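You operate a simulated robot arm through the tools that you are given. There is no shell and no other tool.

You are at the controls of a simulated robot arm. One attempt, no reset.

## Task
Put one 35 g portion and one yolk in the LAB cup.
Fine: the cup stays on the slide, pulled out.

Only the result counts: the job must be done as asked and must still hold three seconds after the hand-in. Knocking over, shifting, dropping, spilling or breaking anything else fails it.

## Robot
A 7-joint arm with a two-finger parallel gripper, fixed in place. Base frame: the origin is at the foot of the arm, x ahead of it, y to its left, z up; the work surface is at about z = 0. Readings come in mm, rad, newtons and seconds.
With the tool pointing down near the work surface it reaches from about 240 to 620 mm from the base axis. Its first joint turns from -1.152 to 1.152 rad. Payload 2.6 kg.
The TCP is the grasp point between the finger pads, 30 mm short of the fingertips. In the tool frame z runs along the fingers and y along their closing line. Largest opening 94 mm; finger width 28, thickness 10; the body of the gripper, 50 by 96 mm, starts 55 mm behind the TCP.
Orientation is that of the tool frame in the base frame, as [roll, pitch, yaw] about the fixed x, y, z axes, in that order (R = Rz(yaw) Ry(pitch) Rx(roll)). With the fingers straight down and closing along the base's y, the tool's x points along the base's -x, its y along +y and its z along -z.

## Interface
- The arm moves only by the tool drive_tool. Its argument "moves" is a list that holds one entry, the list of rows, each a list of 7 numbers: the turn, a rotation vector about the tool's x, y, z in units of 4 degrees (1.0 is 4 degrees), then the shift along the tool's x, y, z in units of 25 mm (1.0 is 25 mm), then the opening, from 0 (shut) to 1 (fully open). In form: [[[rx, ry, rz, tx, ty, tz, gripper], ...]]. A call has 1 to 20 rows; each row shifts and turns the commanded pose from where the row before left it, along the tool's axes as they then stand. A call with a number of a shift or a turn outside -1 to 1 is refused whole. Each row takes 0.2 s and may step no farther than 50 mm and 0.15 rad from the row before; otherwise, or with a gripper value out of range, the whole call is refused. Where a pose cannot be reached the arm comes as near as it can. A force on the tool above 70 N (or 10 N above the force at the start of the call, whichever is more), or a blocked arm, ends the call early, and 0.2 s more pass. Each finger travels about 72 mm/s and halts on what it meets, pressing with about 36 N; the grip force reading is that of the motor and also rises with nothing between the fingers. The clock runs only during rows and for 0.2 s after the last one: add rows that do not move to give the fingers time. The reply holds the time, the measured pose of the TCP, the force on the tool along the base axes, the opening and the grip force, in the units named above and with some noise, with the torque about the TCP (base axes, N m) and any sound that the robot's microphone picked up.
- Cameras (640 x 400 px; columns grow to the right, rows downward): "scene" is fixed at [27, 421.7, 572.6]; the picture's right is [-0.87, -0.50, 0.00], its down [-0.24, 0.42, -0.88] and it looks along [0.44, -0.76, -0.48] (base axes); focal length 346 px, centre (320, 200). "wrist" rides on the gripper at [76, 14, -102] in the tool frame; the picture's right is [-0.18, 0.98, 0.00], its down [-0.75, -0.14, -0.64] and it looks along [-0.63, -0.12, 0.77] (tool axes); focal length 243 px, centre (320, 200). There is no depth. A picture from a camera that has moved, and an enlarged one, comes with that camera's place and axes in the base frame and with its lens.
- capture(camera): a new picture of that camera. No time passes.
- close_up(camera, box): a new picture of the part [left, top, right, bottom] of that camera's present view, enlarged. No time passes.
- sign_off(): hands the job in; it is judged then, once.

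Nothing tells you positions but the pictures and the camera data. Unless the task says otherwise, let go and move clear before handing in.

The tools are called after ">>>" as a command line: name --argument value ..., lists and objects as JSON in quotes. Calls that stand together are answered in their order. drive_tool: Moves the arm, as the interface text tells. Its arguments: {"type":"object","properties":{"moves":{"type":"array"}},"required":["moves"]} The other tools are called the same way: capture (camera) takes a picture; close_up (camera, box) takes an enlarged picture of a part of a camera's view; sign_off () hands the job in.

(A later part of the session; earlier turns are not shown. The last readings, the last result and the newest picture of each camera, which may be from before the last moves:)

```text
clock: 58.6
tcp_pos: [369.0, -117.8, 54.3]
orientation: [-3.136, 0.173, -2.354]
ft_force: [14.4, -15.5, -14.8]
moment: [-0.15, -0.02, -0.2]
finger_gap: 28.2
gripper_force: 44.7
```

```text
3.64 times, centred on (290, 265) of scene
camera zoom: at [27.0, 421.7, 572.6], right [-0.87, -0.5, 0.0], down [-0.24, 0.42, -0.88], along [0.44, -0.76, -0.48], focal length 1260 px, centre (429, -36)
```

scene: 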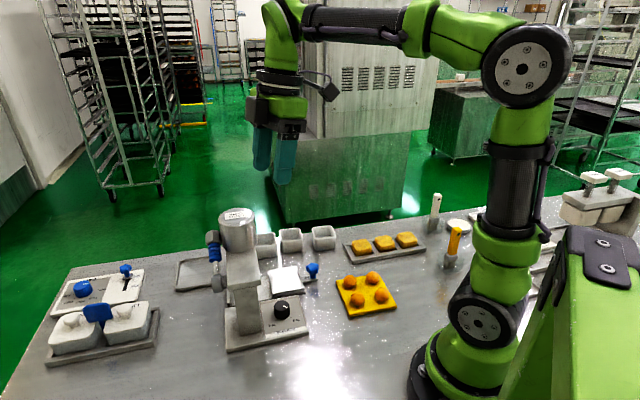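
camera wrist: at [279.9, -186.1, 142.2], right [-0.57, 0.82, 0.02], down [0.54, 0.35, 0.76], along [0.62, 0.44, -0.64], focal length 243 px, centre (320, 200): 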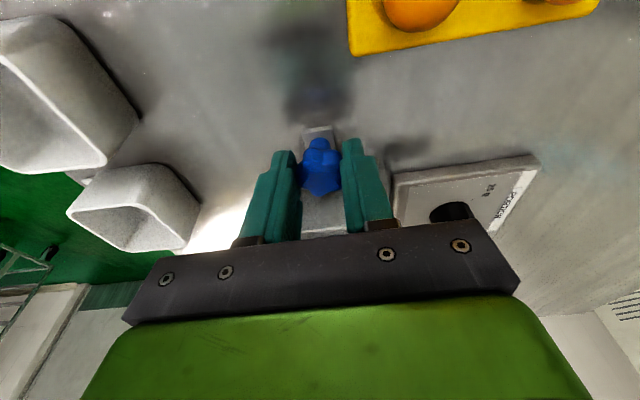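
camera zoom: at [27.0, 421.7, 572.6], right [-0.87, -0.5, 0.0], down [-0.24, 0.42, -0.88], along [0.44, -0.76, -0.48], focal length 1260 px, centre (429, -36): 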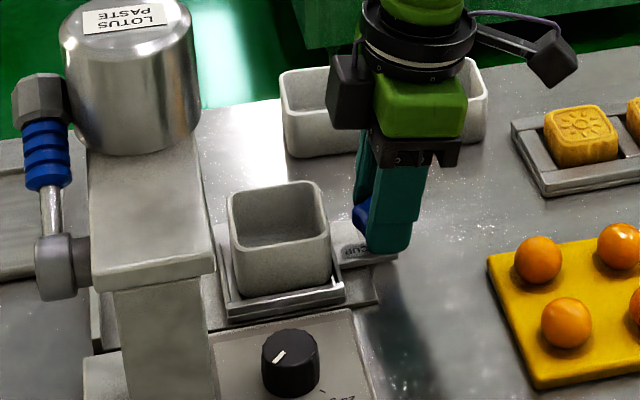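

The slide moves in with the cup on it. I'll continue.

>>> drive_tool --moves '[[[0, 0, 0, -0.394, -0.03, 0.07, 0.1], [0, 0, 0, -0.492, 0, 0.087, 0.1], [0, 0, 0, -0.492, 0, 0.087, 0.1], [0, 0, 0, -0.492, 0, 0.087, 0.1], [0, 0, 0, 0, 0, 0, 0.1]]]'

>>> close_up --camera "scene" --box '[200, 190, 340, 320]'

>>> capture --camera "wrist"

```text
clock: 59.8
tcp_pos: [404.8, -82.4, 54.1]
orientation: [-3.141, 0.176, -2.355]
ft_force: [-6.2, 6.8, 35.6]
moment: [-0.16, 0.59, 0.06]
finger_gap: 28.0
gripper_force: 45.0
```

```text
3.08 times, centred on (270, 255) of scene
camera zoom: at [26.8, 421.7, 572.6], right [-0.87, -0.5, 0.0], down [-0.24, 0.42, -0.88], along [0.44, -0.76, -0.48], focal length 1066 px, centre (474, 31)
```

zoom: 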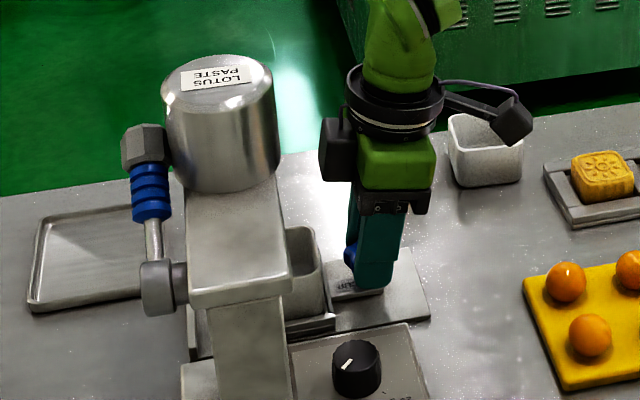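

```text
taken
camera wrist: at [328.6, -139.1, 142.1], right [-0.57, 0.82, 0.03], down [0.54, 0.35, 0.77], along [0.62, 0.45, -0.64], focal length 243 px, centre (320, 200)
```

wrist: 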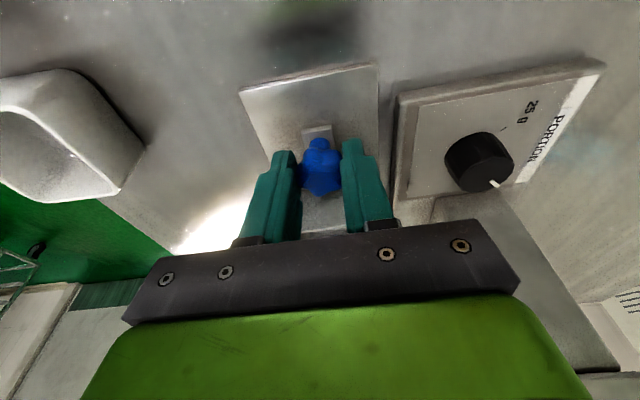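

About 68 mm of travel so far, with some vertical load building up. I'll relieve it upward slightly and continue to the end stop.

>>> drive_tool --moves '[[[0, 0, 0, -0.01, 0, -0.05, 0.1], [0, 0, 0, 0, 0, 0, 0.1]]]'

```text
clock: 60.4
tcp_pos: [404.9, -85.0, 55.6]
orientation: [3.141, 0.175, -2.355]
ft_force: [-9.0, 11.4, 27.1]
moment: [1.16, -0.78, 0.11]
finger_gap: 28.5
gripper_force: 45.0
```

>>> close_up --camera "scene" --box '[245, 230, 315, 310]'

>>> close_up --camera "wrist" --box '[230, 50, 410, 240]'

```text
5.00 times, centred on (280, 270) of scene
camera zoom: at [26.8, 421.7, 572.6], right [-0.87, -0.5, 0.0], down [-0.24, 0.42, -0.88], along [0.44, -0.76, -0.48], focal length 1732 px, centre (520, -150)
```

zoom: 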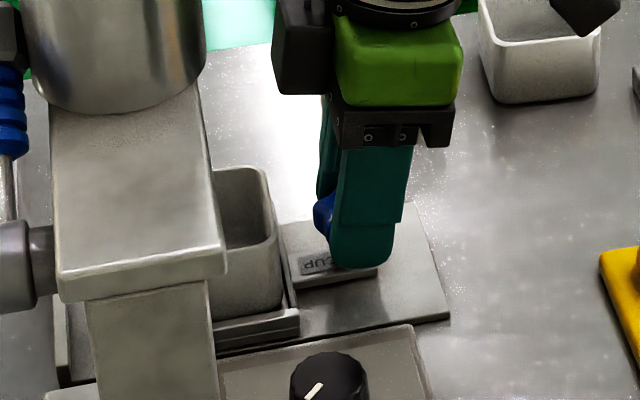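

```text
2.11 times, centred on (320, 145) of wrist
camera zoom: at [327.5, -140.6, 142.3], right [-0.57, 0.82, 0.03], down [0.55, 0.35, 0.76], along [0.62, 0.45, -0.65], focal length 511 px, centre (320, 316)
```

zoom: 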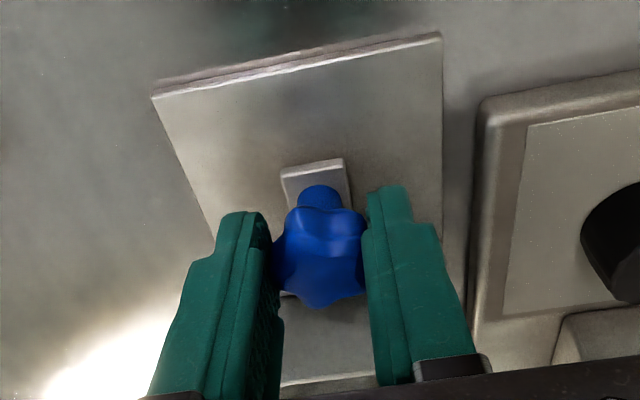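

I'll raise a couple of millimetres more to take the vertical load off before going on.

>>> drive_tool --moves '[[[0, 0, 0, -0.014, 0, -0.079, 0.1], [0, 0, 0, 0, 0, 0, 0.1], [0, 0, 0, 0, 0, 0, 0.1]]]'

```text
clock: 61.2
tcp_pos: [403.4, -86.0, 54.6]
orientation: [-3.141, 0.169, -2.357]
ft_force: [-1.2, 0.8, -21.9]
moment: [0.04, -0.24, 0.16]
finger_gap: 28.2
gripper_force: 45.2
```

The load flipped sign, so the balance is close. I'll continue inward with small steps.

>>> drive_tool --moves '[[[0, 0, 0, -0.295, 0, 0.052, 0.1], [0, 0, 0, -0.295, 0, 0.052, 0.1], [0, 0, 0, 0, 0, 0, 0.1]]]'

>>> close_up --camera "scene" --box '[215, 200, 315, 310]'

```text
clock: 62.0
tcp_pos: [414.0, -73.3, 55.1]
orientation: [3.141, 0.172, -2.358]
ft_force: [1.4, -0.9, -28.2]
moment: [-0.83, 0.9, -0.13]
finger_gap: 28.2
gripper_force: 45.2
```

```text
3.64 times, centred on (265, 255) of scene
camera zoom: at [27.1, 421.7, 572.6], right [-0.87, -0.5, 0.0], down [-0.24, 0.42, -0.88], along [0.44, -0.76, -0.48], focal length 1260 px, centre (520, 0)
```

zoom: 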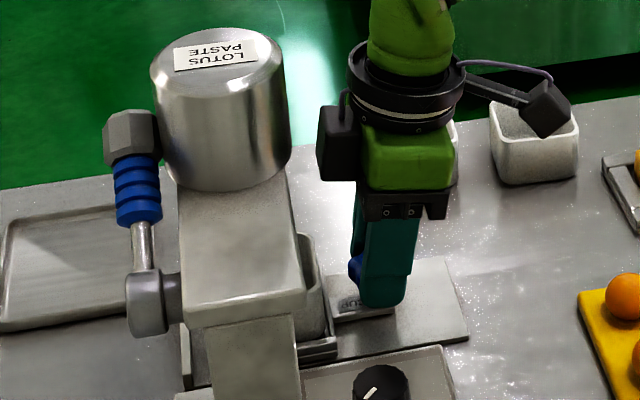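

81 mm of travel. I'll relieve the vertical load and continue gently towards the stop.

>>> drive_tool --moves '[[[0, 0, 0, -0.2, 0, 0.07, 0.1], [0, 0, 0, -0.2, 0, 0.035, 0.1], [0, 0, 0, 0, 0, 0, 0.1]]]'

```text
clock: 62.8
tcp_pos: [421.9, -66.9, 55.1]
orientation: [-3.14, 0.173, -2.357]
ft_force: [4.8, -3.1, -33.7]
moment: [-0.08, -0.08, -0.14]
finger_gap: 28.3
gripper_force: 44.8
```

91 mm travelled with no end-stop force yet. I'll nudge on in small steps.

>>> drive_tool --moves '[[[0, 0, 0, -0.1, 0, 0.04, 0.1], [0, 0, 0, -0.1, 0, 0.018, 0.1], [0, 0, 0, 0, 0, 0, 0.1]]]'

>>> close_up --camera "scene" --box '[215, 200, 315, 310]'

```text
clock: 63.6
tcp_pos: [423.3, -64.6, 54.7]
orientation: [-3.141, 0.168, -2.36]
ft_force: [-20.9, -14.3, -10.4]
moment: [-0.34, 0.65, 0.12]
finger_gap: 27.9
gripper_force: 44.8
```

```text
3.64 times, centred on (265, 255) of scene
camera zoom: at [27.0, 421.7, 572.6], right [-0.87, -0.5, 0.0], down [-0.24, 0.42, -0.88], along [0.44, -0.76, -0.48], focal length 1260 px, centre (520, 0)
```

zoom: 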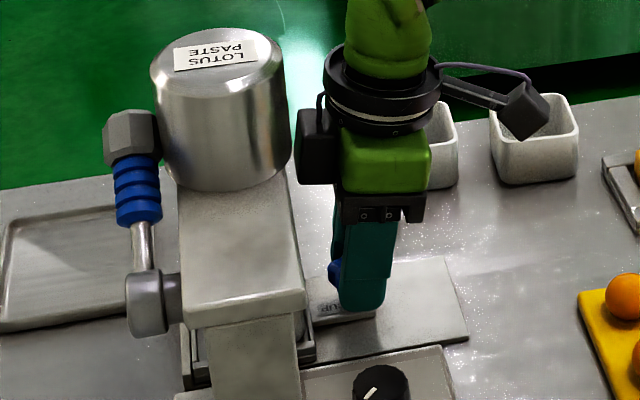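

The stop was reached (about 25 N along the slide at knob height, 94 mm travel), which matches the hopper position. I'll open, back away along the slide and look.

>>> drive_tool --moves '[[[0, 0, 0, 0.03, 0, 0, 0.1], [0, 0, 0, 0, 0, 0, 0.35], [0, 0, 0, 0, 0, 0, 0.6], [0, 0, 0, 0, 0, 0, 0.6], [0, 0, 0, 0.6, 0, -0.105, 0.6], [0, 0, 0, 0.9, 0, -0.158, 0.6], [0, 0, 0, 0.9, 0, -0.158, 0.6], [0, 0, 0, -0.17, 0, -0.98, 0.6], [0, 0, 0, -0.17, 0, -0.98, 0.6], [0, 0, 0, 0, 0, 0, 0.6]]]'

>>> capture --camera "wrist"

>>> close_up --camera "scene" --box '[195, 200, 335, 320]'

```text
clock: 65.8
tcp_pos: [379.0, -106.0, 107.9]
orientation: [-3.138, 0.174, -2.355]
ft_force: [0.4, -0.4, 1.5]
moment: [-0.01, -0.01, 0.0]
finger_gap: 56.3
gripper_force: 0.0
```

```text
taken
camera wrist: at [303.5, -162.2, 195.8], right [-0.57, 0.82, 0.03], down [0.54, 0.35, 0.76], along [0.62, 0.45, -0.65], focal length 243 px, centre (320, 200)
```

wrist: 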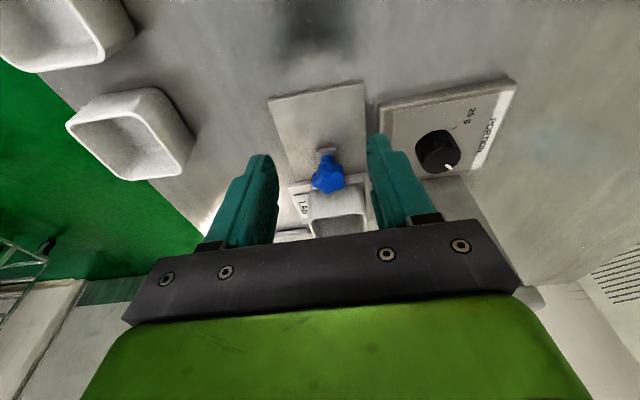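

```text
3.33 times, centred on (265, 260) of scene
camera zoom: at [27.0, 421.7, 572.6], right [-0.87, -0.5, 0.0], down [-0.24, 0.42, -0.88], along [0.44, -0.76, -0.48], focal length 1154 px, centre (503, 0)
```

zoom: 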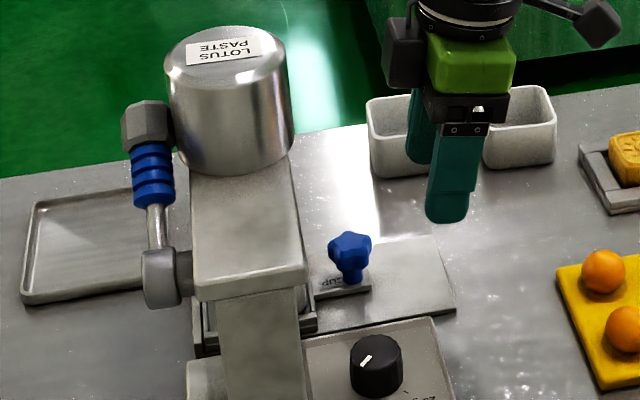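

The slide is in with the cup under the spout. Next comes the lever on the far side: I'll rise, straighten, and turn the wrist so the camera can inspect it.

>>> drive_tool --moves '[[[0, 0, 0, -0.174, 0, -0.985, 0.6], [0, 0, 0, -0.174, 0, -0.985, 0.7], [0, 0, 0, -0.174, 0, -0.985, 0.8], [0, 0, 0, -0.174, 0, -0.985, 0.9], [0, 0, 0, -0.174, 0, -0.985, 1], [0, 0, 0, -0.174, 0, -0.985, 1], [0, 0, 0, -0.174, 0, -0.985, 1], [0, 0, 0, -0.174, 0, -0.985, 1], [0, 0.833, 0, 0, 0, 0, 1], [0, 0.833, 0, 0, 0, 0, 1], [0, 0.833, 0, 0, 0, 0, 1], [0, 0, 1, 0, 0, 0, 1], [0, 0, 1, 0, 0, 0, 1], [0, 0, 1, 0, 0, 0, 1], [0, 0, 1, 0, 0, 0, 1], [0, 0, 1, 0, 0, 0, 1], [0, 0, 1, 0, 0, 0, 1], [0, 0, 1, 0, 0, 0, 1], [0, 0, 1, 0, 0, 0, 1], [0, 0, 1, 0, 0, 0, 1]]]'

>>> drive_tool --moves '[[[0, 0, 1, 0, 0, 0, 1], [0, 0, 1, 0, 0, 0, 1], [0, 0, 1, 0, 0, 0, 1], [0, 0, 1, 0, 0, 0, 1], [0, 0, 1, 0, 0, 0, 1], [0, 0, 1, 0, 0, 0, 1], [0, 0, 1, 0, 0, 0, 1], [0, 0, 1, 0, 0, 0, 1], [0, 0, 1, 0, 0, 0, 1], [0, 0, 1, 0, 0, 0, 1], [0, 0, 1, 0, 0, 0, 1], [0, 0, 1, 0, 0, 0, 1], [0, 0, 1, 0, 0, 0, 1], [0, 0, 0.5, 0, 0, 0, 1], [0, 0, 0, 0, 0, 0, 1]]]'

```text
clock: 70.0
tcp_pos: [381.9, -106.6, 304.6]
orientation: [-3.141, 0.002, -2.989]
ft_force: [-1.1, 0.4, 0.0]
moment: [-0.04, 0.01, 0.0]
finger_gap: 93.9
gripper_force: 0.0
```

```text
clock: 73.2
tcp_pos: [382.8, -106.6, 305.8]
orientation: [-3.141, 0.004, 2.352]
ft_force: [0.2, 0.8, 0.1]
moment: [0.01, 0.0, 0.0]
finger_gap: 94.1
gripper_force: 0.0
```

>>> drive_tool --moves '[[[0, 0, 0, 0.555, 0.884, -0.125, 1], [0, 0, 0, 0.555, 0.884, -0.125, 1], [0, 0, 0, 0.555, 0.884, -0.125, 1], [0, 0, 0, 0.555, 0.884, -0.125, 1], [0, 0, 0, 0.555, 0.884, -0.125, 1], [0, 0, 0, 0.555, 0.884, -0.125, 1], [0, 0, 0, 0.555, 0.884, -0.125, 1], [0, 0, 0, 0.555, 0.884, -0.125, 1], [0, 0, 0, 0, 0, 0, 1]]]'

>>> capture --camera "wrist"

>>> close_up --camera "wrist" --box '[230, 40, 420, 230]'

```text
clock: 75.2
tcp_pos: [427.3, 97.2, 331.1]
orientation: [3.141, 0.004, 2.355]
ft_force: [0.2, 0.2, -0.5]
moment: [0.04, 0.01, 0.01]
finger_gap: 93.9
gripper_force: 0.1
```

```text
taken
camera wrist: at [382.9, 159.8, 432.4], right [0.83, 0.56, 0.0], down [0.43, -0.63, 0.64], along [0.36, -0.53, -0.76], focal length 243 px, centre (320, 200)
```

wrist: 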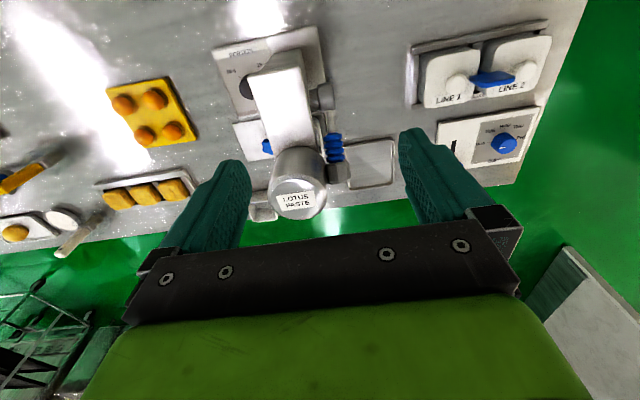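

```text
2.11 times, centred on (325, 135) of wrist
camera zoom: at [382.9, 159.8, 432.4], right [0.83, 0.56, 0.0], down [0.43, -0.63, 0.64], along [0.36, -0.53, -0.76], focal length 511 px, centre (310, 337)
```

zoom: 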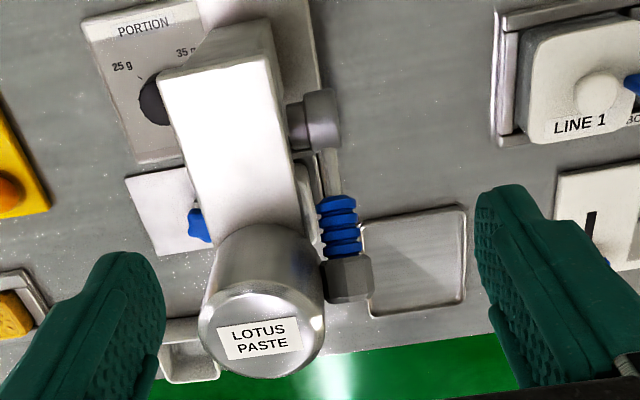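

The lever is clear now: pivot near (u 371, v -251, z 120), rising about 31° outwards to a grey head near z≈169, right beside the hopper. I'll press its head down with one finger of the open gripper, keeping the body on the side away from the hopper.

>>> drive_tool --moves '[[[0, 0, 0, -0.812, 0.472, 0, 1], [0, 0, 0, -0.812, 0.472, 0, 1], [0, 0, 0, -0.812, 0.472, 0, 1], [0, 0, 0, -0.812, 0.472, 0, 1], [0, 0, 0, -0.812, 0.472, 0, 1], [0, 0, 0, 0, 0, 1, 1], [0, 0, 0, 0, 0, 1, 1], [0, 0, 0, 0, 0, 1, 1], [0, 0, 0, 0, 0, 0, 1]]]'

>>> capture --camera "wrist"

>>> close_up --camera "scene" --box '[160, 120, 300, 300]'

```text
clock: 77.2
tcp_pos: [530.5, 71.5, 254.0]
orientation: [3.141, 0.003, 2.356]
ft_force: [0.5, -0.7, -0.1]
moment: [-0.01, 0.02, 0.0]
finger_gap: 94.1
gripper_force: 0.0
out of reach, approached as far as the arm can: row 5
```

```text
taken
camera wrist: at [486.3, 133.6, 356.6], right [0.83, 0.56, 0.0], down [0.43, -0.63, 0.64], along [0.36, -0.53, -0.76], focal length 243 px, centre (320, 200)
```

wrist: 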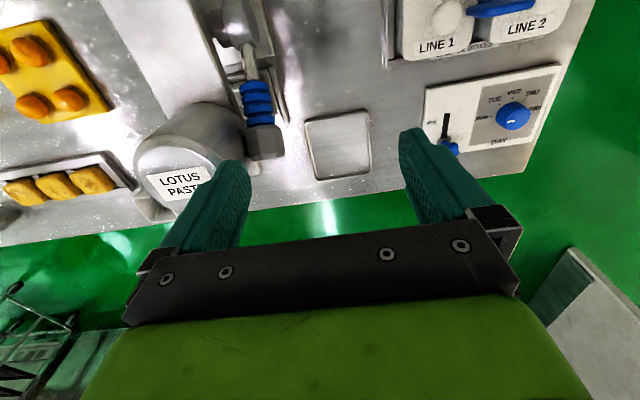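

```text
2.22 times, centred on (230, 210) of scene
camera zoom: at [27.0, 421.7, 572.6], right [-0.87, -0.5, 0.0], down [-0.24, 0.42, -0.88], along [0.44, -0.76, -0.48], focal length 770 px, centre (520, 178)
```

zoom: 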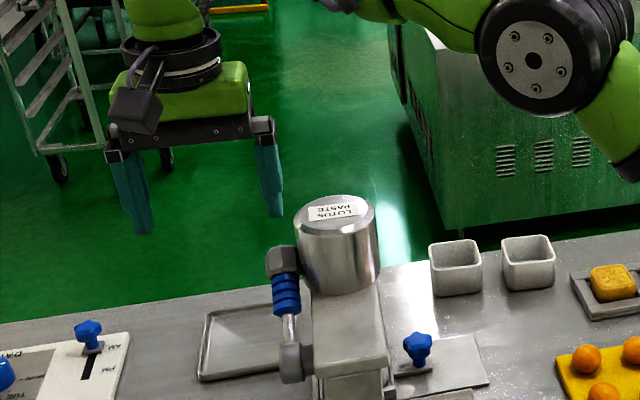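

>>> close_up --camera "wrist" --box '[170, 20, 330, 220]'

```text
2.00 times, centred on (250, 120) of wrist
camera zoom: at [486.3, 133.6, 356.6], right [0.83, 0.56, 0.0], down [0.43, -0.63, 0.64], along [0.36, -0.53, -0.76], focal length 485 px, centre (460, 360)
```

zoom: 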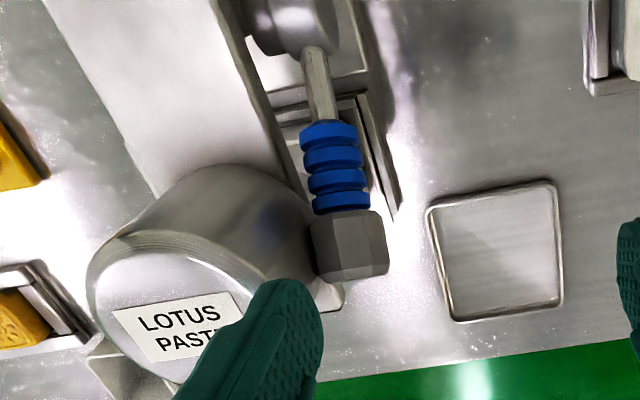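

The head centre is confirmed at about (u 374, v -333, z 169). I'll line up the finger above it and come down to just above contact.

>>> drive_tool --moves '[[[0, 0, 0, -0.42, 0.09, 0, 1], [0, 0, 0, 0, 0, 0.6, 1], [0, 0, 0, 0, 0, 0.5, 1], [0, 0, 0, 0, 0, 0, 1]]]'

>>> close_up --camera "scene" --box '[150, 150, 290, 300]'

>>> close_up --camera "wrist" --box '[170, 20, 330, 220]'

```text
clock: 78.2
tcp_pos: [540.0, 62.4, 227.4]
orientation: [3.142, 0.003, 2.356]
ft_force: [-0.5, -0.2, 0.4]
moment: [-0.02, -0.04, 0.03]
finger_gap: 94.0
gripper_force: 0.0
```

```text
2.67 times, centred on (220, 225) of scene
camera zoom: at [27.0, 421.7, 572.6], right [-0.87, -0.5, 0.0], down [-0.24, 0.42, -0.88], along [0.44, -0.76, -0.48], focal length 924 px, centre (587, 133)
```

zoom: 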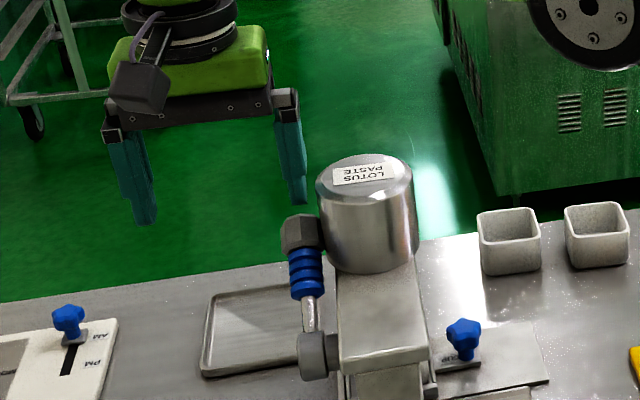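

```text
2.00 times, centred on (250, 120) of wrist
camera zoom: at [495.5, 125.1, 329.1], right [0.83, 0.56, 0.0], down [0.43, -0.63, 0.64], along [0.36, -0.53, -0.77], focal length 485 px, centre (460, 360)
```

zoom: 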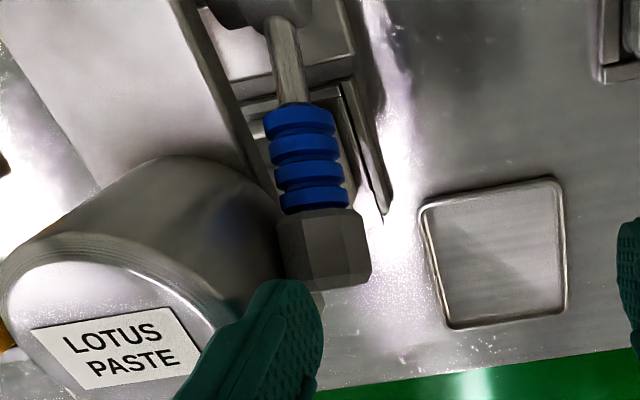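

The finger is about 10 mm above the lever head with clearance to the hopper. I'll press down gently and read the force.

>>> drive_tool --moves '[[[0, 0, 0, 0, 0, 0.3, 1], [0, 0, 0, 0, 0, 0.3, 1], [0, 0, 0, -0.02, 0, 0.3, 1], [0, 0, 0, 0, 0, 0, 1]]]'

>>> close_up --camera "scene" --box '[150, 170, 290, 310]'

```text
clock: 79.2
tcp_pos: [539.6, 62.7, 205.0]
orientation: [3.141, 0.002, 2.357]
ft_force: [2.4, -2.7, 2.9]
moment: [-0.23, 0.08, 0.13]
finger_gap: 93.8
gripper_force: 0.1
```

```text
2.86 times, centred on (220, 240) of scene
camera zoom: at [26.9, 421.7, 572.6], right [-0.87, -0.5, 0.0], down [-0.24, 0.42, -0.88], along [0.44, -0.76, -0.48], focal length 990 px, centre (606, 86)
```

zoom: 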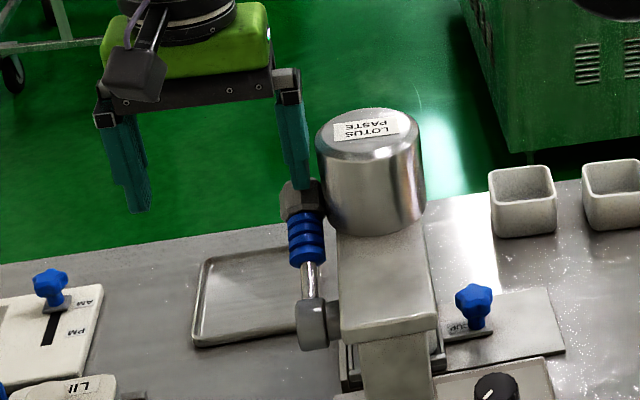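

Contact is light and the lever starts to yield. I'll press it further down along its arc.

>>> drive_tool --moves '[[[0, 0, 0, -0.06, 0, 0.3, 1], [0, 0, 0, -0.06, 0, 0.3, 1], [0, 0, 0, -0.06, 0, 0.3, 1], [0, 0, 0, 0, 0, 0, 1]]]'

>>> close_up --camera "scene" --box '[150, 170, 290, 310]'

>>> capture --camera "wrist"

```text
clock: 80.2
tcp_pos: [543.1, 61.8, 180.8]
orientation: [-3.141, 0.001, 2.357]
ft_force: [0.6, -2.0, 3.3]
moment: [-0.22, 0.05, 0.08]
finger_gap: 94.1
gripper_force: 0.0
```

```text
2.86 times, centred on (220, 240) of scene
camera zoom: at [26.9, 421.7, 572.6], right [-0.87, -0.5, 0.0], down [-0.24, 0.42, -0.88], along [0.44, -0.76, -0.48], focal length 990 px, centre (606, 86)
```

zoom: 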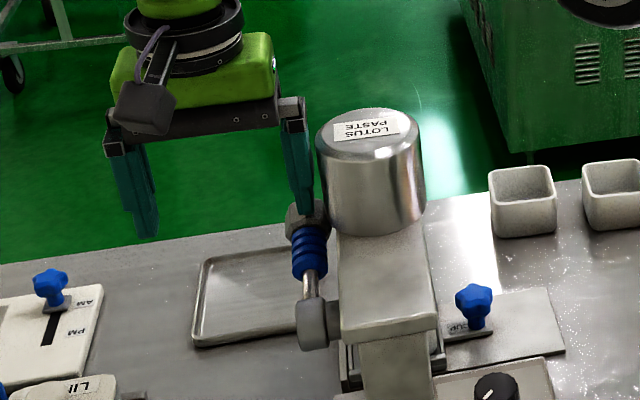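

```text
taken
camera wrist: at [497.6, 124.1, 283.5], right [0.83, 0.56, 0.0], down [0.43, -0.63, 0.64], along [0.36, -0.53, -0.77], focal length 243 px, centre (320, 200)
```

wrist: 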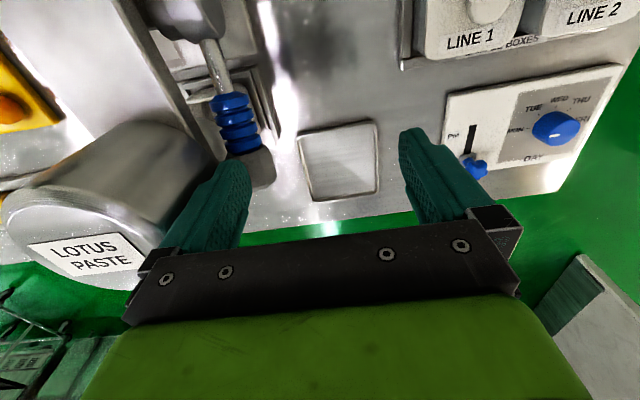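

The lever follows with only about 3 N. I'll keep going down in steps, listening for the dispenser.

>>> drive_tool --moves '[[[0, 0, 0, -0.04, 0, 0.3, 1], [0, 0, 0, -0.03, 0, 0.3, 1], [0, 0, 0, 0, 0, 0.2, 1], [0, 0, 0, 0, 0, 0, 1]]]'

>>> close_up --camera "scene" --box '[150, 170, 290, 310]'

>>> capture --camera "wrist"

```text
clock: 81.2
tcp_pos: [542.2, 59.7, 161.2]
orientation: [3.141, 0.003, 2.356]
ft_force: [1.3, -1.8, 3.9]
moment: [-0.21, 0.08, 0.11]
finger_gap: 94.1
gripper_force: 0.0
```

```text
2.86 times, centred on (220, 240) of scene
camera zoom: at [26.9, 421.7, 572.6], right [-0.87, -0.5, 0.0], down [-0.24, 0.42, -0.88], along [0.44, -0.76, -0.48], focal length 990 px, centre (606, 86)
```

zoom: 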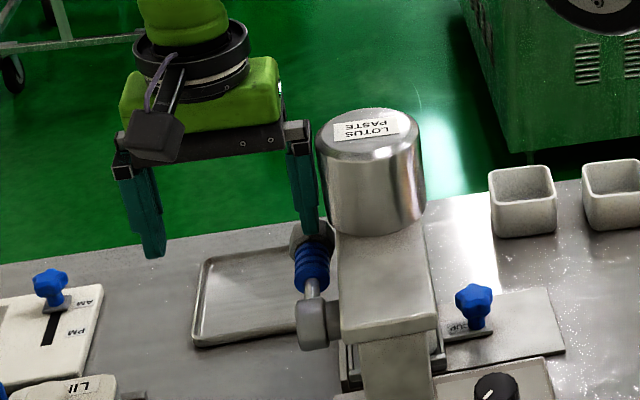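

```text
taken
camera wrist: at [498.6, 122.2, 263.9], right [0.83, 0.56, 0.0], down [0.43, -0.63, 0.64], along [0.36, -0.53, -0.77], focal length 243 px, centre (320, 200)
```

wrist: 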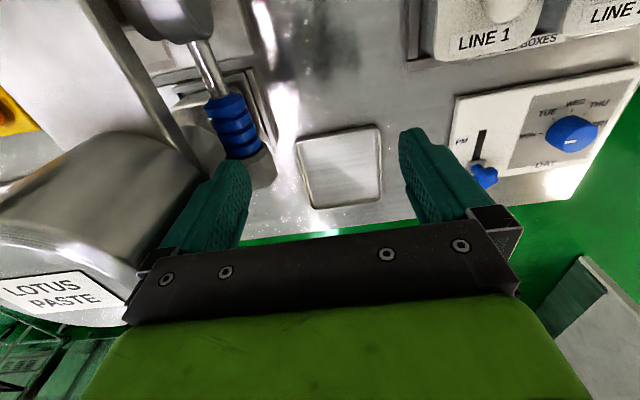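

Still following lightly at about horizontal. I'll continue down.

>>> drive_tool --moves '[[[0, 0, 0, 0, 0, 0.3, 1], [0, 0, 0, 0, 0, 0.3, 1], [0, 0, 0, 0.02, 0, 0.2, 1], [0, 0, 0, 0, 0, 0, 1]]]'

>>> close_up --camera "scene" --box '[150, 170, 290, 310]'

>>> capture --camera "wrist"

```text
clock: 82.2
tcp_pos: [542.6, 57.6, 142.6]
orientation: [3.142, 0.002, 2.356]
ft_force: [1.3, 1.1, 5.1]
moment: [-0.1, 0.08, 0.04]
finger_gap: 92.3
gripper_force: 0.1
```

```text
2.86 times, centred on (220, 240) of scene
camera zoom: at [26.9, 421.7, 572.6], right [-0.87, -0.5, 0.0], down [-0.24, 0.42, -0.88], along [0.44, -0.76, -0.48], focal length 990 px, centre (606, 86)
```

zoom: 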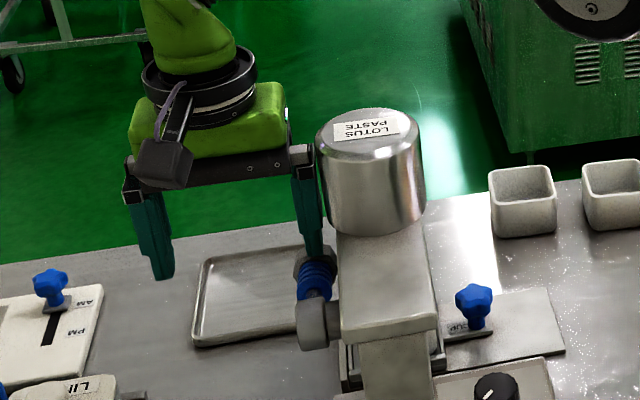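

```text
taken
camera wrist: at [498.3, 121.0, 243.7], right [0.83, 0.56, 0.0], down [0.43, -0.63, 0.64], along [0.36, -0.53, -0.77], focal length 243 px, centre (320, 200)
```

wrist: 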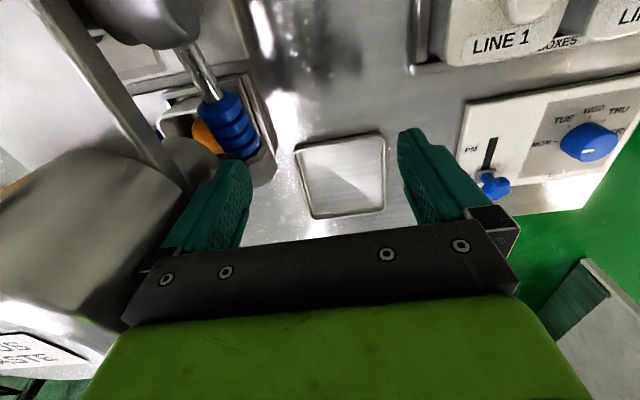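

Something orange-brown has appeared in the cup below the spout. I'll look closer before moving on.

>>> close_up --camera "wrist" --box '[130, 60, 290, 220]'

>>> close_up --camera "scene" --box '[210, 230, 290, 310]'

```text
2.50 times, centred on (210, 140) of wrist
camera zoom: at [498.3, 121.0, 243.7], right [0.83, 0.56, 0.0], down [0.43, -0.63, 0.64], along [0.36, -0.53, -0.77], focal length 606 px, centre (595, 350)
```

zoom: 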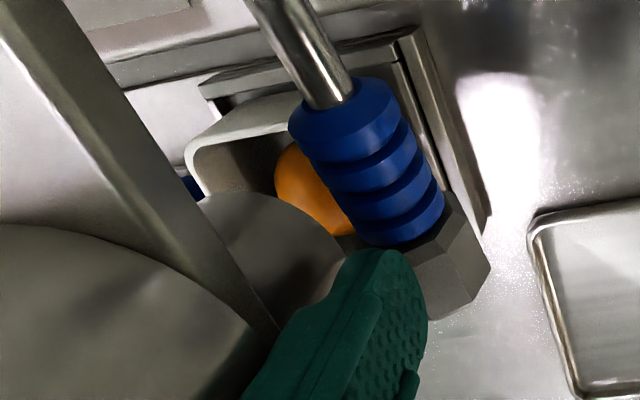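

```text
5.00 times, centred on (250, 270) of scene
camera zoom: at [26.9, 421.7, 572.6], right [-0.87, -0.5, 0.0], down [-0.24, 0.42, -0.88], along [0.44, -0.76, -0.48], focal length 1732 px, centre (670, -150)
```

zoom: 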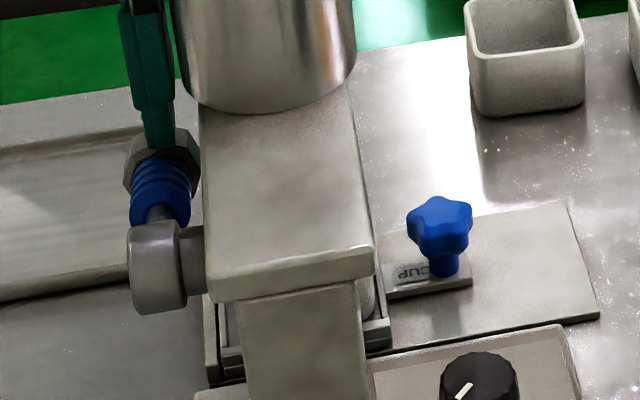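

A paste portion has dropped into the cup, so one pull is enough. I'll raise the finger slowly so the lever can return without snapping.

>>> drive_tool --moves '[[[0, 0, 0, -0.02, 0, -0.2, 1], [0, 0, 0, 0, 0, -0.3, 1], [0, 0, 0, 0, 0, -0.3, 1], [0, 0, 0, 0, 0, -0.3, 1], [0, 0, 0, 0.04, 0, -0.3, 1], [0, 0, 0, 0.05, 0, -0.3, 1], [0, 0, 0, 0.06, 0, -0.3, 1], [0, 0, 0, 0.06, 0, -0.3, 1], [0, 0, 0, 0.06, 0, -0.3, 1], [0, 0, 0, 0.04, 0, -0.3, 1], [0, 0, 0, 0, 0, -0.4, 1], [0, 0, 0, 0, 0, -0.5, 1], [0, 0, 0, 0, 0, -0.5, 1], [0, 0, 0, 0, 0, 0, 1]]]'

>>> close_up --camera "scene" --box '[150, 170, 310, 310]'

>>> capture --camera "wrist"

```text
clock: 85.2
tcp_pos: [539.7, 63.8, 249.7]
orientation: [-3.141, 0.004, 2.357]
ft_force: [-0.3, -0.4, -0.2]
moment: [0.01, -0.01, 0.01]
finger_gap: 93.9
gripper_force: 0.1
```

```text
2.86 times, centred on (230, 240) of scene
camera zoom: at [27.0, 421.7, 572.6], right [-0.87, -0.5, 0.0], down [-0.24, 0.42, -0.88], along [0.44, -0.76, -0.48], focal length 990 px, centre (577, 86)
```

zoom: 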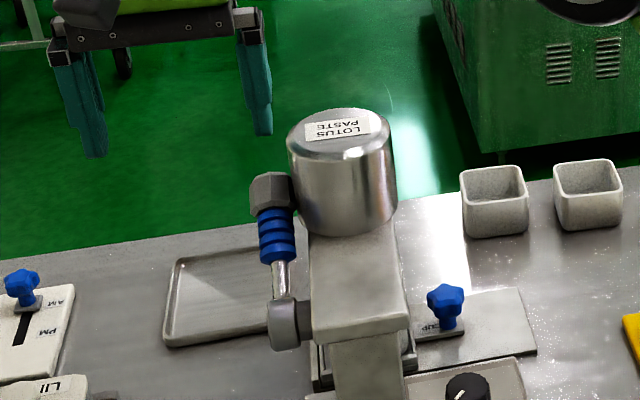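

```text
taken
camera wrist: at [494.0, 126.7, 351.5], right [0.83, 0.56, 0.0], down [0.43, -0.63, 0.64], along [0.36, -0.53, -0.76], focal length 243 px, centre (320, 200)
```

wrist: 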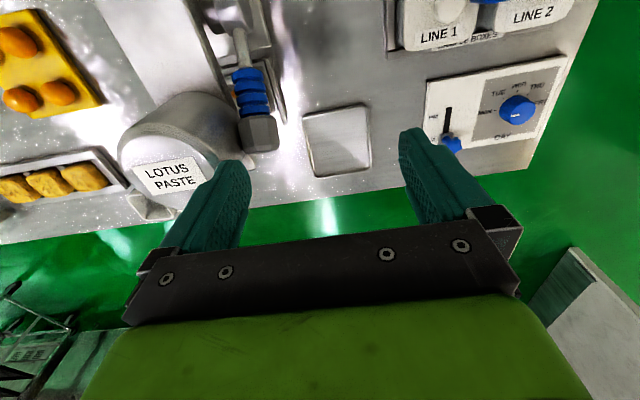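

The lever is back up by itself. Next I'll pull the slide out: moving back over to the knob side and turning the wrist again.

>>> drive_tool --moves '[[[0, 0, 0, 0.3, 0, -0.8, 1], [0, 0, 0, 0.3, 0, -0.8, 1], [0, 0, 0, 0, -0.93, -0.1, 1], [0, 0, 0, 0, -0.93, -0.1, 1], [0, 0, 0, 0, -0.93, -0.1, 1], [0, 0, 0, 0, -0.93, -0.1, 1], [0, 0, 0, 0, -0.93, 0, 1], [0, 0, 0, 0, -0.93, 0, 1], [0, 0, 0, 0, -0.93, 0, 1], [0, 0, 0, 0, -0.93, 0, 1], [0, 0, 0, 0, -0.93, 0, 1], [0, 0, 0, 0, -0.93, 0, 1], [0, 0, 0, 0, 0, 0, 1]]]'

>>> drive_tool --moves '[[[0, 0, -1, 0, 0, 0, 0.9], [0, 0, -1, 0, 0, 0, 0.8], [0, 0, -1, 0, 0, 0, 0.7], [0, 0, -1, 0, 0, 0, 0.6], [0, 0, -1, 0, 0, 0, 0.6], [0, 0, -1, 0, 0, 0, 0.6], [0, 0, -1, 0, 0, 0, 0.6], [0, 0, -1, 0, 0, 0, 0.6], [0, 0, -1, 0, 0, 0, 0.6], [0, 0, -1, 0, 0, 0, 0.6], [0, 0, -1, 0, 0, 0, 0.6], [0, 0, -1, 0, 0, 0, 0.6], [0, 0, -1, 0, 0, 0, 0.6], [0, 0, -1, 0, 0, 0, 0.6], [0, 0, -1, 0, 0, 0, 0.6], [0, 0, -1, 0, 0, 0, 0.6], [0, 0, -1, 0, 0, 0, 0.6], [0, 0, -1, 0, 0, 0, 0.6], [0, 0, -1, 0, 0, 0, 0.6], [0, 0, -1, 0, 0, 0, 0.6]]]'

```text
clock: 88.0
tcp_pos: [364.9, -89.3, 298.2]
orientation: [-3.141, 0.004, 2.356]
ft_force: [-0.2, -0.3, 1.0]
moment: [0.02, 0.03, 0.01]
finger_gap: 94.1
gripper_force: 0.0
```

```text
clock: 92.2
tcp_pos: [363.9, -87.9, 299.4]
orientation: [-3.137, 0.001, -2.53]
ft_force: [-0.3, 0.2, 0.3]
moment: [0.02, 0.04, 0.01]
finger_gap: 56.3
gripper_force: 0.0
```

>>> drive_tool --moves '[[[0, 0, -1, 0, 0, 0, 0.6], [0, 0, -1, 0, 0, 0, 0.6], [0, 0, -0.5, 0, 0, 0, 0.6], [0, 0, 0, -0.4, -0.51, 0, 0.6], [0, 0, 0, -0.4, -0.51, 0, 0.6], [0, -0.833, 0, 0, 0, 0, 0.6], [0, -0.833, 0, 0, 0, 0, 0.6], [0, -0.833, 0, 0, 0, 0, 0.6], [0, 0, 0, 0.165, 0, 0.936, 0.6], [0, 0, 0, 0.165, 0, 0.936, 0.6], [0, 0, 0, 0.165, 0, 0.936, 0.6], [0, 0, 0, 0.165, 0, 0.936, 0.6], [0, 0, 0, 0.165, 0, 0.936, 0.6], [0, 0, 0, 0.165, 0, 0.936, 0.6], [0, 0, 0, 0.165, 0, 0.936, 0.6], [0, 0, 0, 0.165, 0, 0.936, 0.6], [0, 0, 0, 0, 0, 0, 0.6]]]'

>>> capture --camera "wrist"

>>> close_up --camera "scene" --box '[200, 190, 340, 320]'

```text
clock: 95.8
tcp_pos: [398.2, -94.0, 111.2]
orientation: [-3.136, 0.175, -2.355]
ft_force: [0.8, 0.3, -0.6]
moment: [-0.02, 0.0, 0.02]
finger_gap: 56.5
gripper_force: 0.0
```

```text
taken
camera wrist: at [320.6, -149.9, 197.0], right [-0.57, 0.82, 0.03], down [0.54, 0.35, 0.76], along [0.62, 0.45, -0.65], focal length 243 px, centre (320, 200)
```

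wrist: 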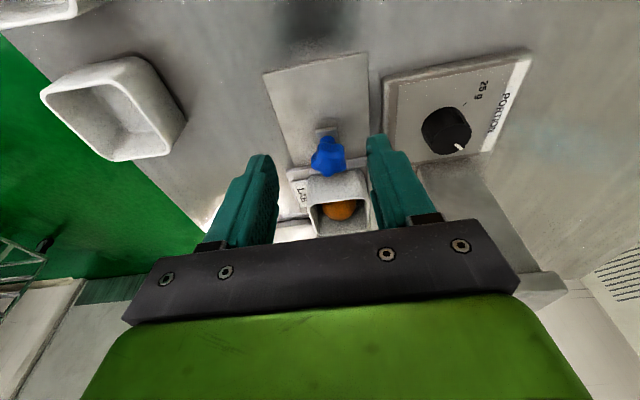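

```text
3.08 times, centred on (270, 255) of scene
camera zoom: at [27.0, 421.7, 572.6], right [-0.87, -0.5, 0.0], down [-0.24, 0.42, -0.88], along [0.44, -0.76, -0.48], focal length 1066 px, centre (474, 31)
```

zoom: 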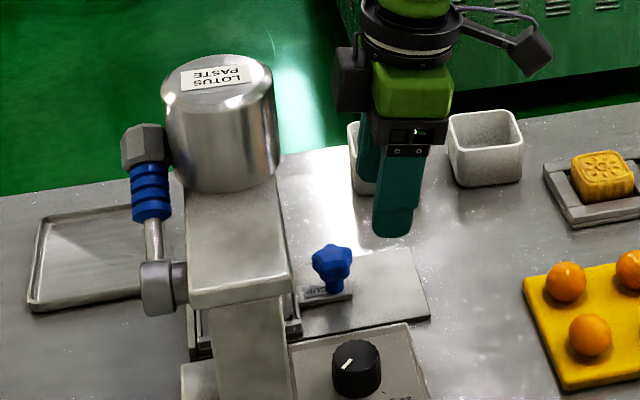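

The cup shows the paste portion. I'll go down behind the knob, slide forward with the fingers straddling it, and check before gripping.

>>> drive_tool --moves '[[[0, 0, 0, 0.129, 0.05, 0.732, 0.6], [0, 0, 0, 0.129, 0, 0.732, 0.6], [0, 0, 0, 0.129, 0, 0.732, 0.6], [0, 0, 0, -0.505, 0, 0.089, 0.6], [0, 0, 0, -0.505, 0, 0.089, 0.6], [0, 0, 0, -0.505, 0, 0.089, 0.6], [0, 0, 0, 0, 0, 0, 0.6]]]'

>>> capture --camera "wrist"

>>> close_up --camera "scene" --box '[200, 190, 340, 320]'

```text
clock: 97.4
tcp_pos: [423.3, -64.4, 53.5]
orientation: [-3.138, 0.174, -2.356]
ft_force: [0.3, 0.2, -0.4]
moment: [0.01, 0.0, 0.0]
finger_gap: 56.5
gripper_force: 0.2
```

```text
taken
camera wrist: at [346.0, -119.9, 141.4], right [-0.57, 0.82, 0.03], down [0.54, 0.35, 0.76], along [0.62, 0.45, -0.65], focal length 243 px, centre (320, 200)
```

wrist: 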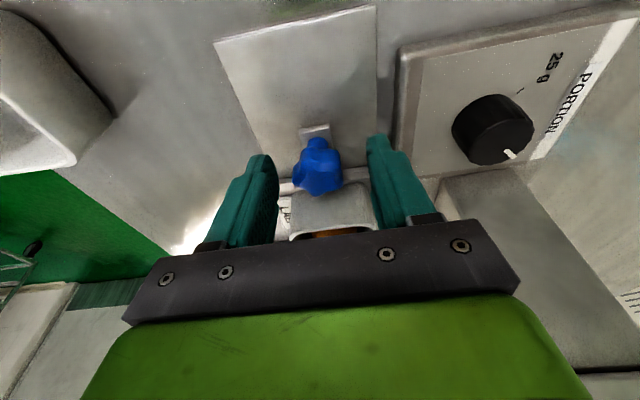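

```text
3.08 times, centred on (270, 255) of scene
camera zoom: at [27.0, 421.7, 572.6], right [-0.87, -0.5, 0.0], down [-0.24, 0.42, -0.88], along [0.44, -0.76, -0.48], focal length 1066 px, centre (474, 31)
```

zoom: 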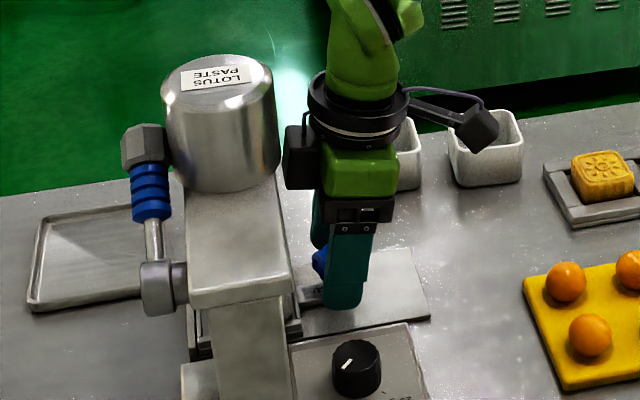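

The knob is centred between the fingers. I'll close on it.

>>> drive_tool --moves '[[[0, 0, 0, 0, -0.05, 0, 0.5], [0, 0, 0, 0, 0, 0, 0.3], [0, 0, 0, 0, 0, 0, 0.1], [0, 0, 0, 0, 0, 0, 0.1], [0, 0, 0, 0, 0, 0, 0.1]]]'

```text
clock: 98.6
tcp_pos: [424.6, -64.0, 52.5]
orientation: [-3.14, 0.175, -2.357]
ft_force: [-3.4, 3.1, 3.8]
moment: [0.17, 0.12, -0.03]
finger_gap: 28.3
gripper_force: 45.1
```

The grip is good with low side force. I'll pull the slide out smoothly.

>>> drive_tool --moves '[[[0, 0, 0, 0.197, 0, -0.035, 0.1], [0, 0, 0, 0.345, 0, -0.061, 0.1], [0, 0, 0, 0.394, 0, -0.07, 0.1], [0, 0, 0, 0.394, 0, -0.07, 0.1], [0, 0, 0, 0.296, 0, -0.052, 0.1], [0, 0, 0, 0, 0, 0, 0.1]]]'

>>> close_up --camera "scene" --box '[210, 210, 340, 320]'

```text
clock: 100.0
tcp_pos: [393.3, -94.2, 53.7]
orientation: [-3.137, 0.175, -2.357]
ft_force: [-4.8, 3.5, 9.1]
moment: [-0.03, 0.45, 0.09]
finger_gap: 27.9
gripper_force: 45.3
```

```text
3.64 times, centred on (275, 265) of scene
camera zoom: at [26.9, 421.7, 572.6], right [-0.87, -0.5, 0.0], down [-0.24, 0.42, -0.88], along [0.44, -0.76, -0.48], focal length 1260 px, centre (484, -36)
```

zoom: 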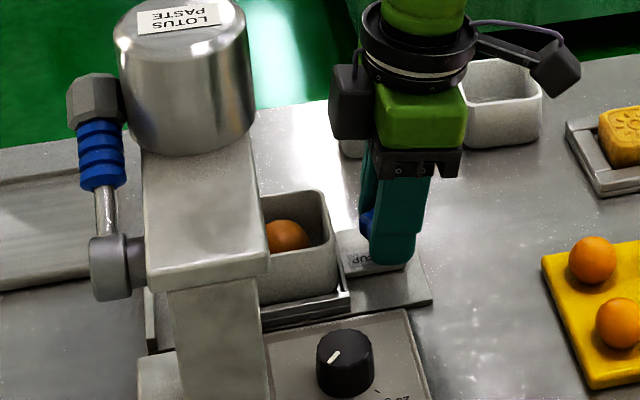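

The paste portion rides along in the cup. I'll continue outwards to the end.

>>> drive_tool --moves '[[[0, 0, 0, 0.197, 0, -0.035, 0.1], [0, 0, 0, 0.394, 0, -0.07, 0.1], [0, 0, 0, 0.394, 0, -0.07, 0.1], [0, 0, 0, 0.394, 0, -0.07, 0.1], [0, 0, 0, 0.296, 0, -0.052, 0.1], [0, 0, 0, 0.197, 0, -0.035, 0.1], [0, 0, 0, 0, 0, 0, 0.1]]]'

>>> close_up --camera "scene" --box '[230, 210, 350, 320]'

```text
clock: 101.6
tcp_pos: [361.1, -127.2, 53.7]
orientation: [-3.139, 0.172, -2.356]
ft_force: [-3.5, 1.4, -2.9]
moment: [0.59, -0.5, 0.1]
finger_gap: 28.3
gripper_force: 45.2
```

```text
3.64 times, centred on (290, 265) of scene
camera zoom: at [27.0, 421.7, 572.6], right [-0.87, -0.5, 0.0], down [-0.24, 0.42, -0.88], along [0.44, -0.76, -0.48], focal length 1260 px, centre (429, -36)
```

zoom: 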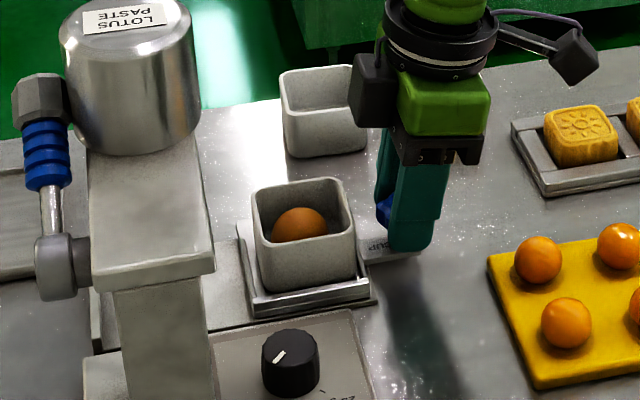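

Nearly fully out. I'll go the last few millimetres until the outer stop.

>>> drive_tool --moves '[[[0, 0, 0, 0.118, 0, -0.021, 0.1], [0, 0, 0, 0.099, 0, -0.017, 0.1], [0, 0, 0, 0, 0, 0, 0.1]]]'

```text
clock: 102.4
tcp_pos: [358.6, -129.8, 53.1]
orientation: [-3.141, 0.178, -2.351]
ft_force: [22.1, 16.7, -21.6]
moment: [0.19, -0.12, -0.08]
finger_gap: 28.4
gripper_force: 45.2
```

The outer stop is reached, so the slide is fully out. I'll relax, release the knob, back off and rise, then look at the cup and the yolks.

>>> drive_tool --moves '[[[0, 0, 0, -0.04, 0, 0.007, 0.1], [0, 0, 0, 0, 0, 0, 0.35], [0, 0, 0, 0, 0, 0, 0.6], [0, 0, 0, 0, 0, 0, 0.6], [0, 0, 0, -0.174, 0, -0.985, 0.6], [0, 0, 0, -0.174, 0, -0.985, 0.6], [0, 0, 0, -0.174, 0, -0.985, 0.6], [0, 0, 0, -0.174, 0, -0.985, 0.6], [0, 0, 0, -0.174, 0, -0.985, 0.6], [0, 0, 0, -0.174, 0, -0.985, 0.6], [0, 0.833, 0, 0, 0, 0, 0.6], [0, 0.833, 0, 0, 0, 0, 0.6], [0, 0.833, 0, 0, 0, 0, 0.6], [0, 0, 0, 0, 0, 0, 0.6]]]'

>>> capture --camera "wrist"

>>> close_up --camera "scene" --box '[265, 240, 325, 300]'

>>> close_up --camera "scene" --box '[325, 255, 405, 325]'

```text
clock: 105.4
tcp_pos: [357.7, -131.2, 202.9]
orientation: [-3.138, -0.002, -2.357]
ft_force: [-0.3, 0.1, -0.3]
moment: [0.0, 0.02, 0.0]
finger_gap: 56.3
gripper_force: 0.0
```

```text
taken
camera wrist: at [292.2, -175.2, 305.2], right [-0.56, 0.83, 0.0], down [0.63, 0.43, 0.64], along [0.53, 0.36, -0.77], focal length 243 px, centre (320, 200)
```

wrist: 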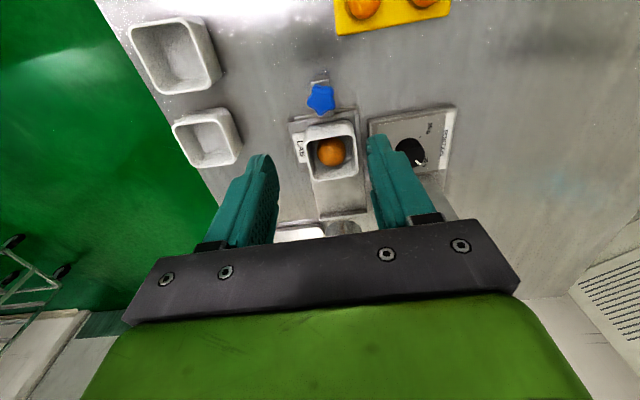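

```text
6.67 times, centred on (295, 270) of scene
camera zoom: at [27.0, 421.7, 572.6], right [-0.87, -0.5, 0.0], down [-0.24, 0.42, -0.88], along [0.44, -0.76, -0.48], focal length 2309 px, centre (487, -267)
```

zoom: 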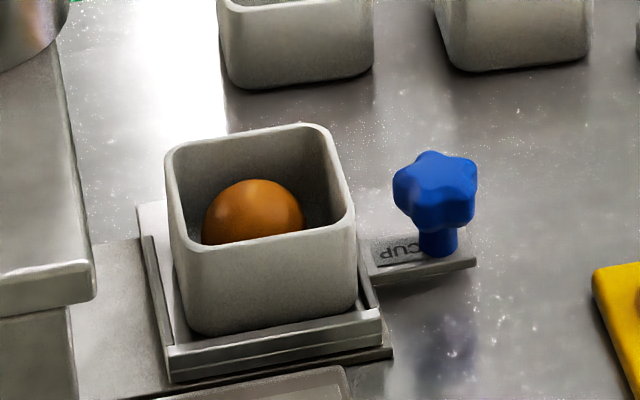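

```text
5.71 times, centred on (365, 290) of scene
camera zoom: at [27.0, 421.7, 572.6], right [-0.87, -0.5, 0.0], down [-0.24, 0.42, -0.88], along [0.44, -0.76, -0.48], focal length 1979 px, centre (63, -314)
```

zoom: 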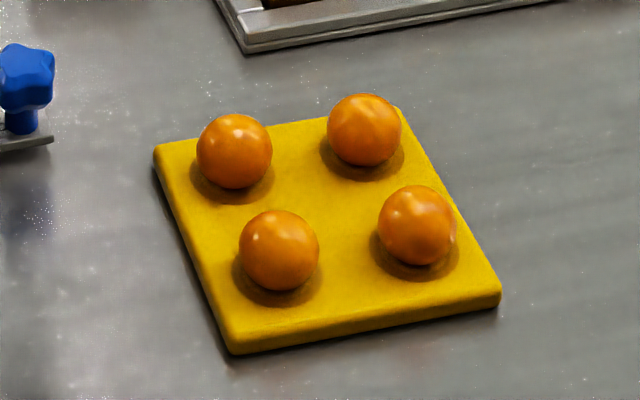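

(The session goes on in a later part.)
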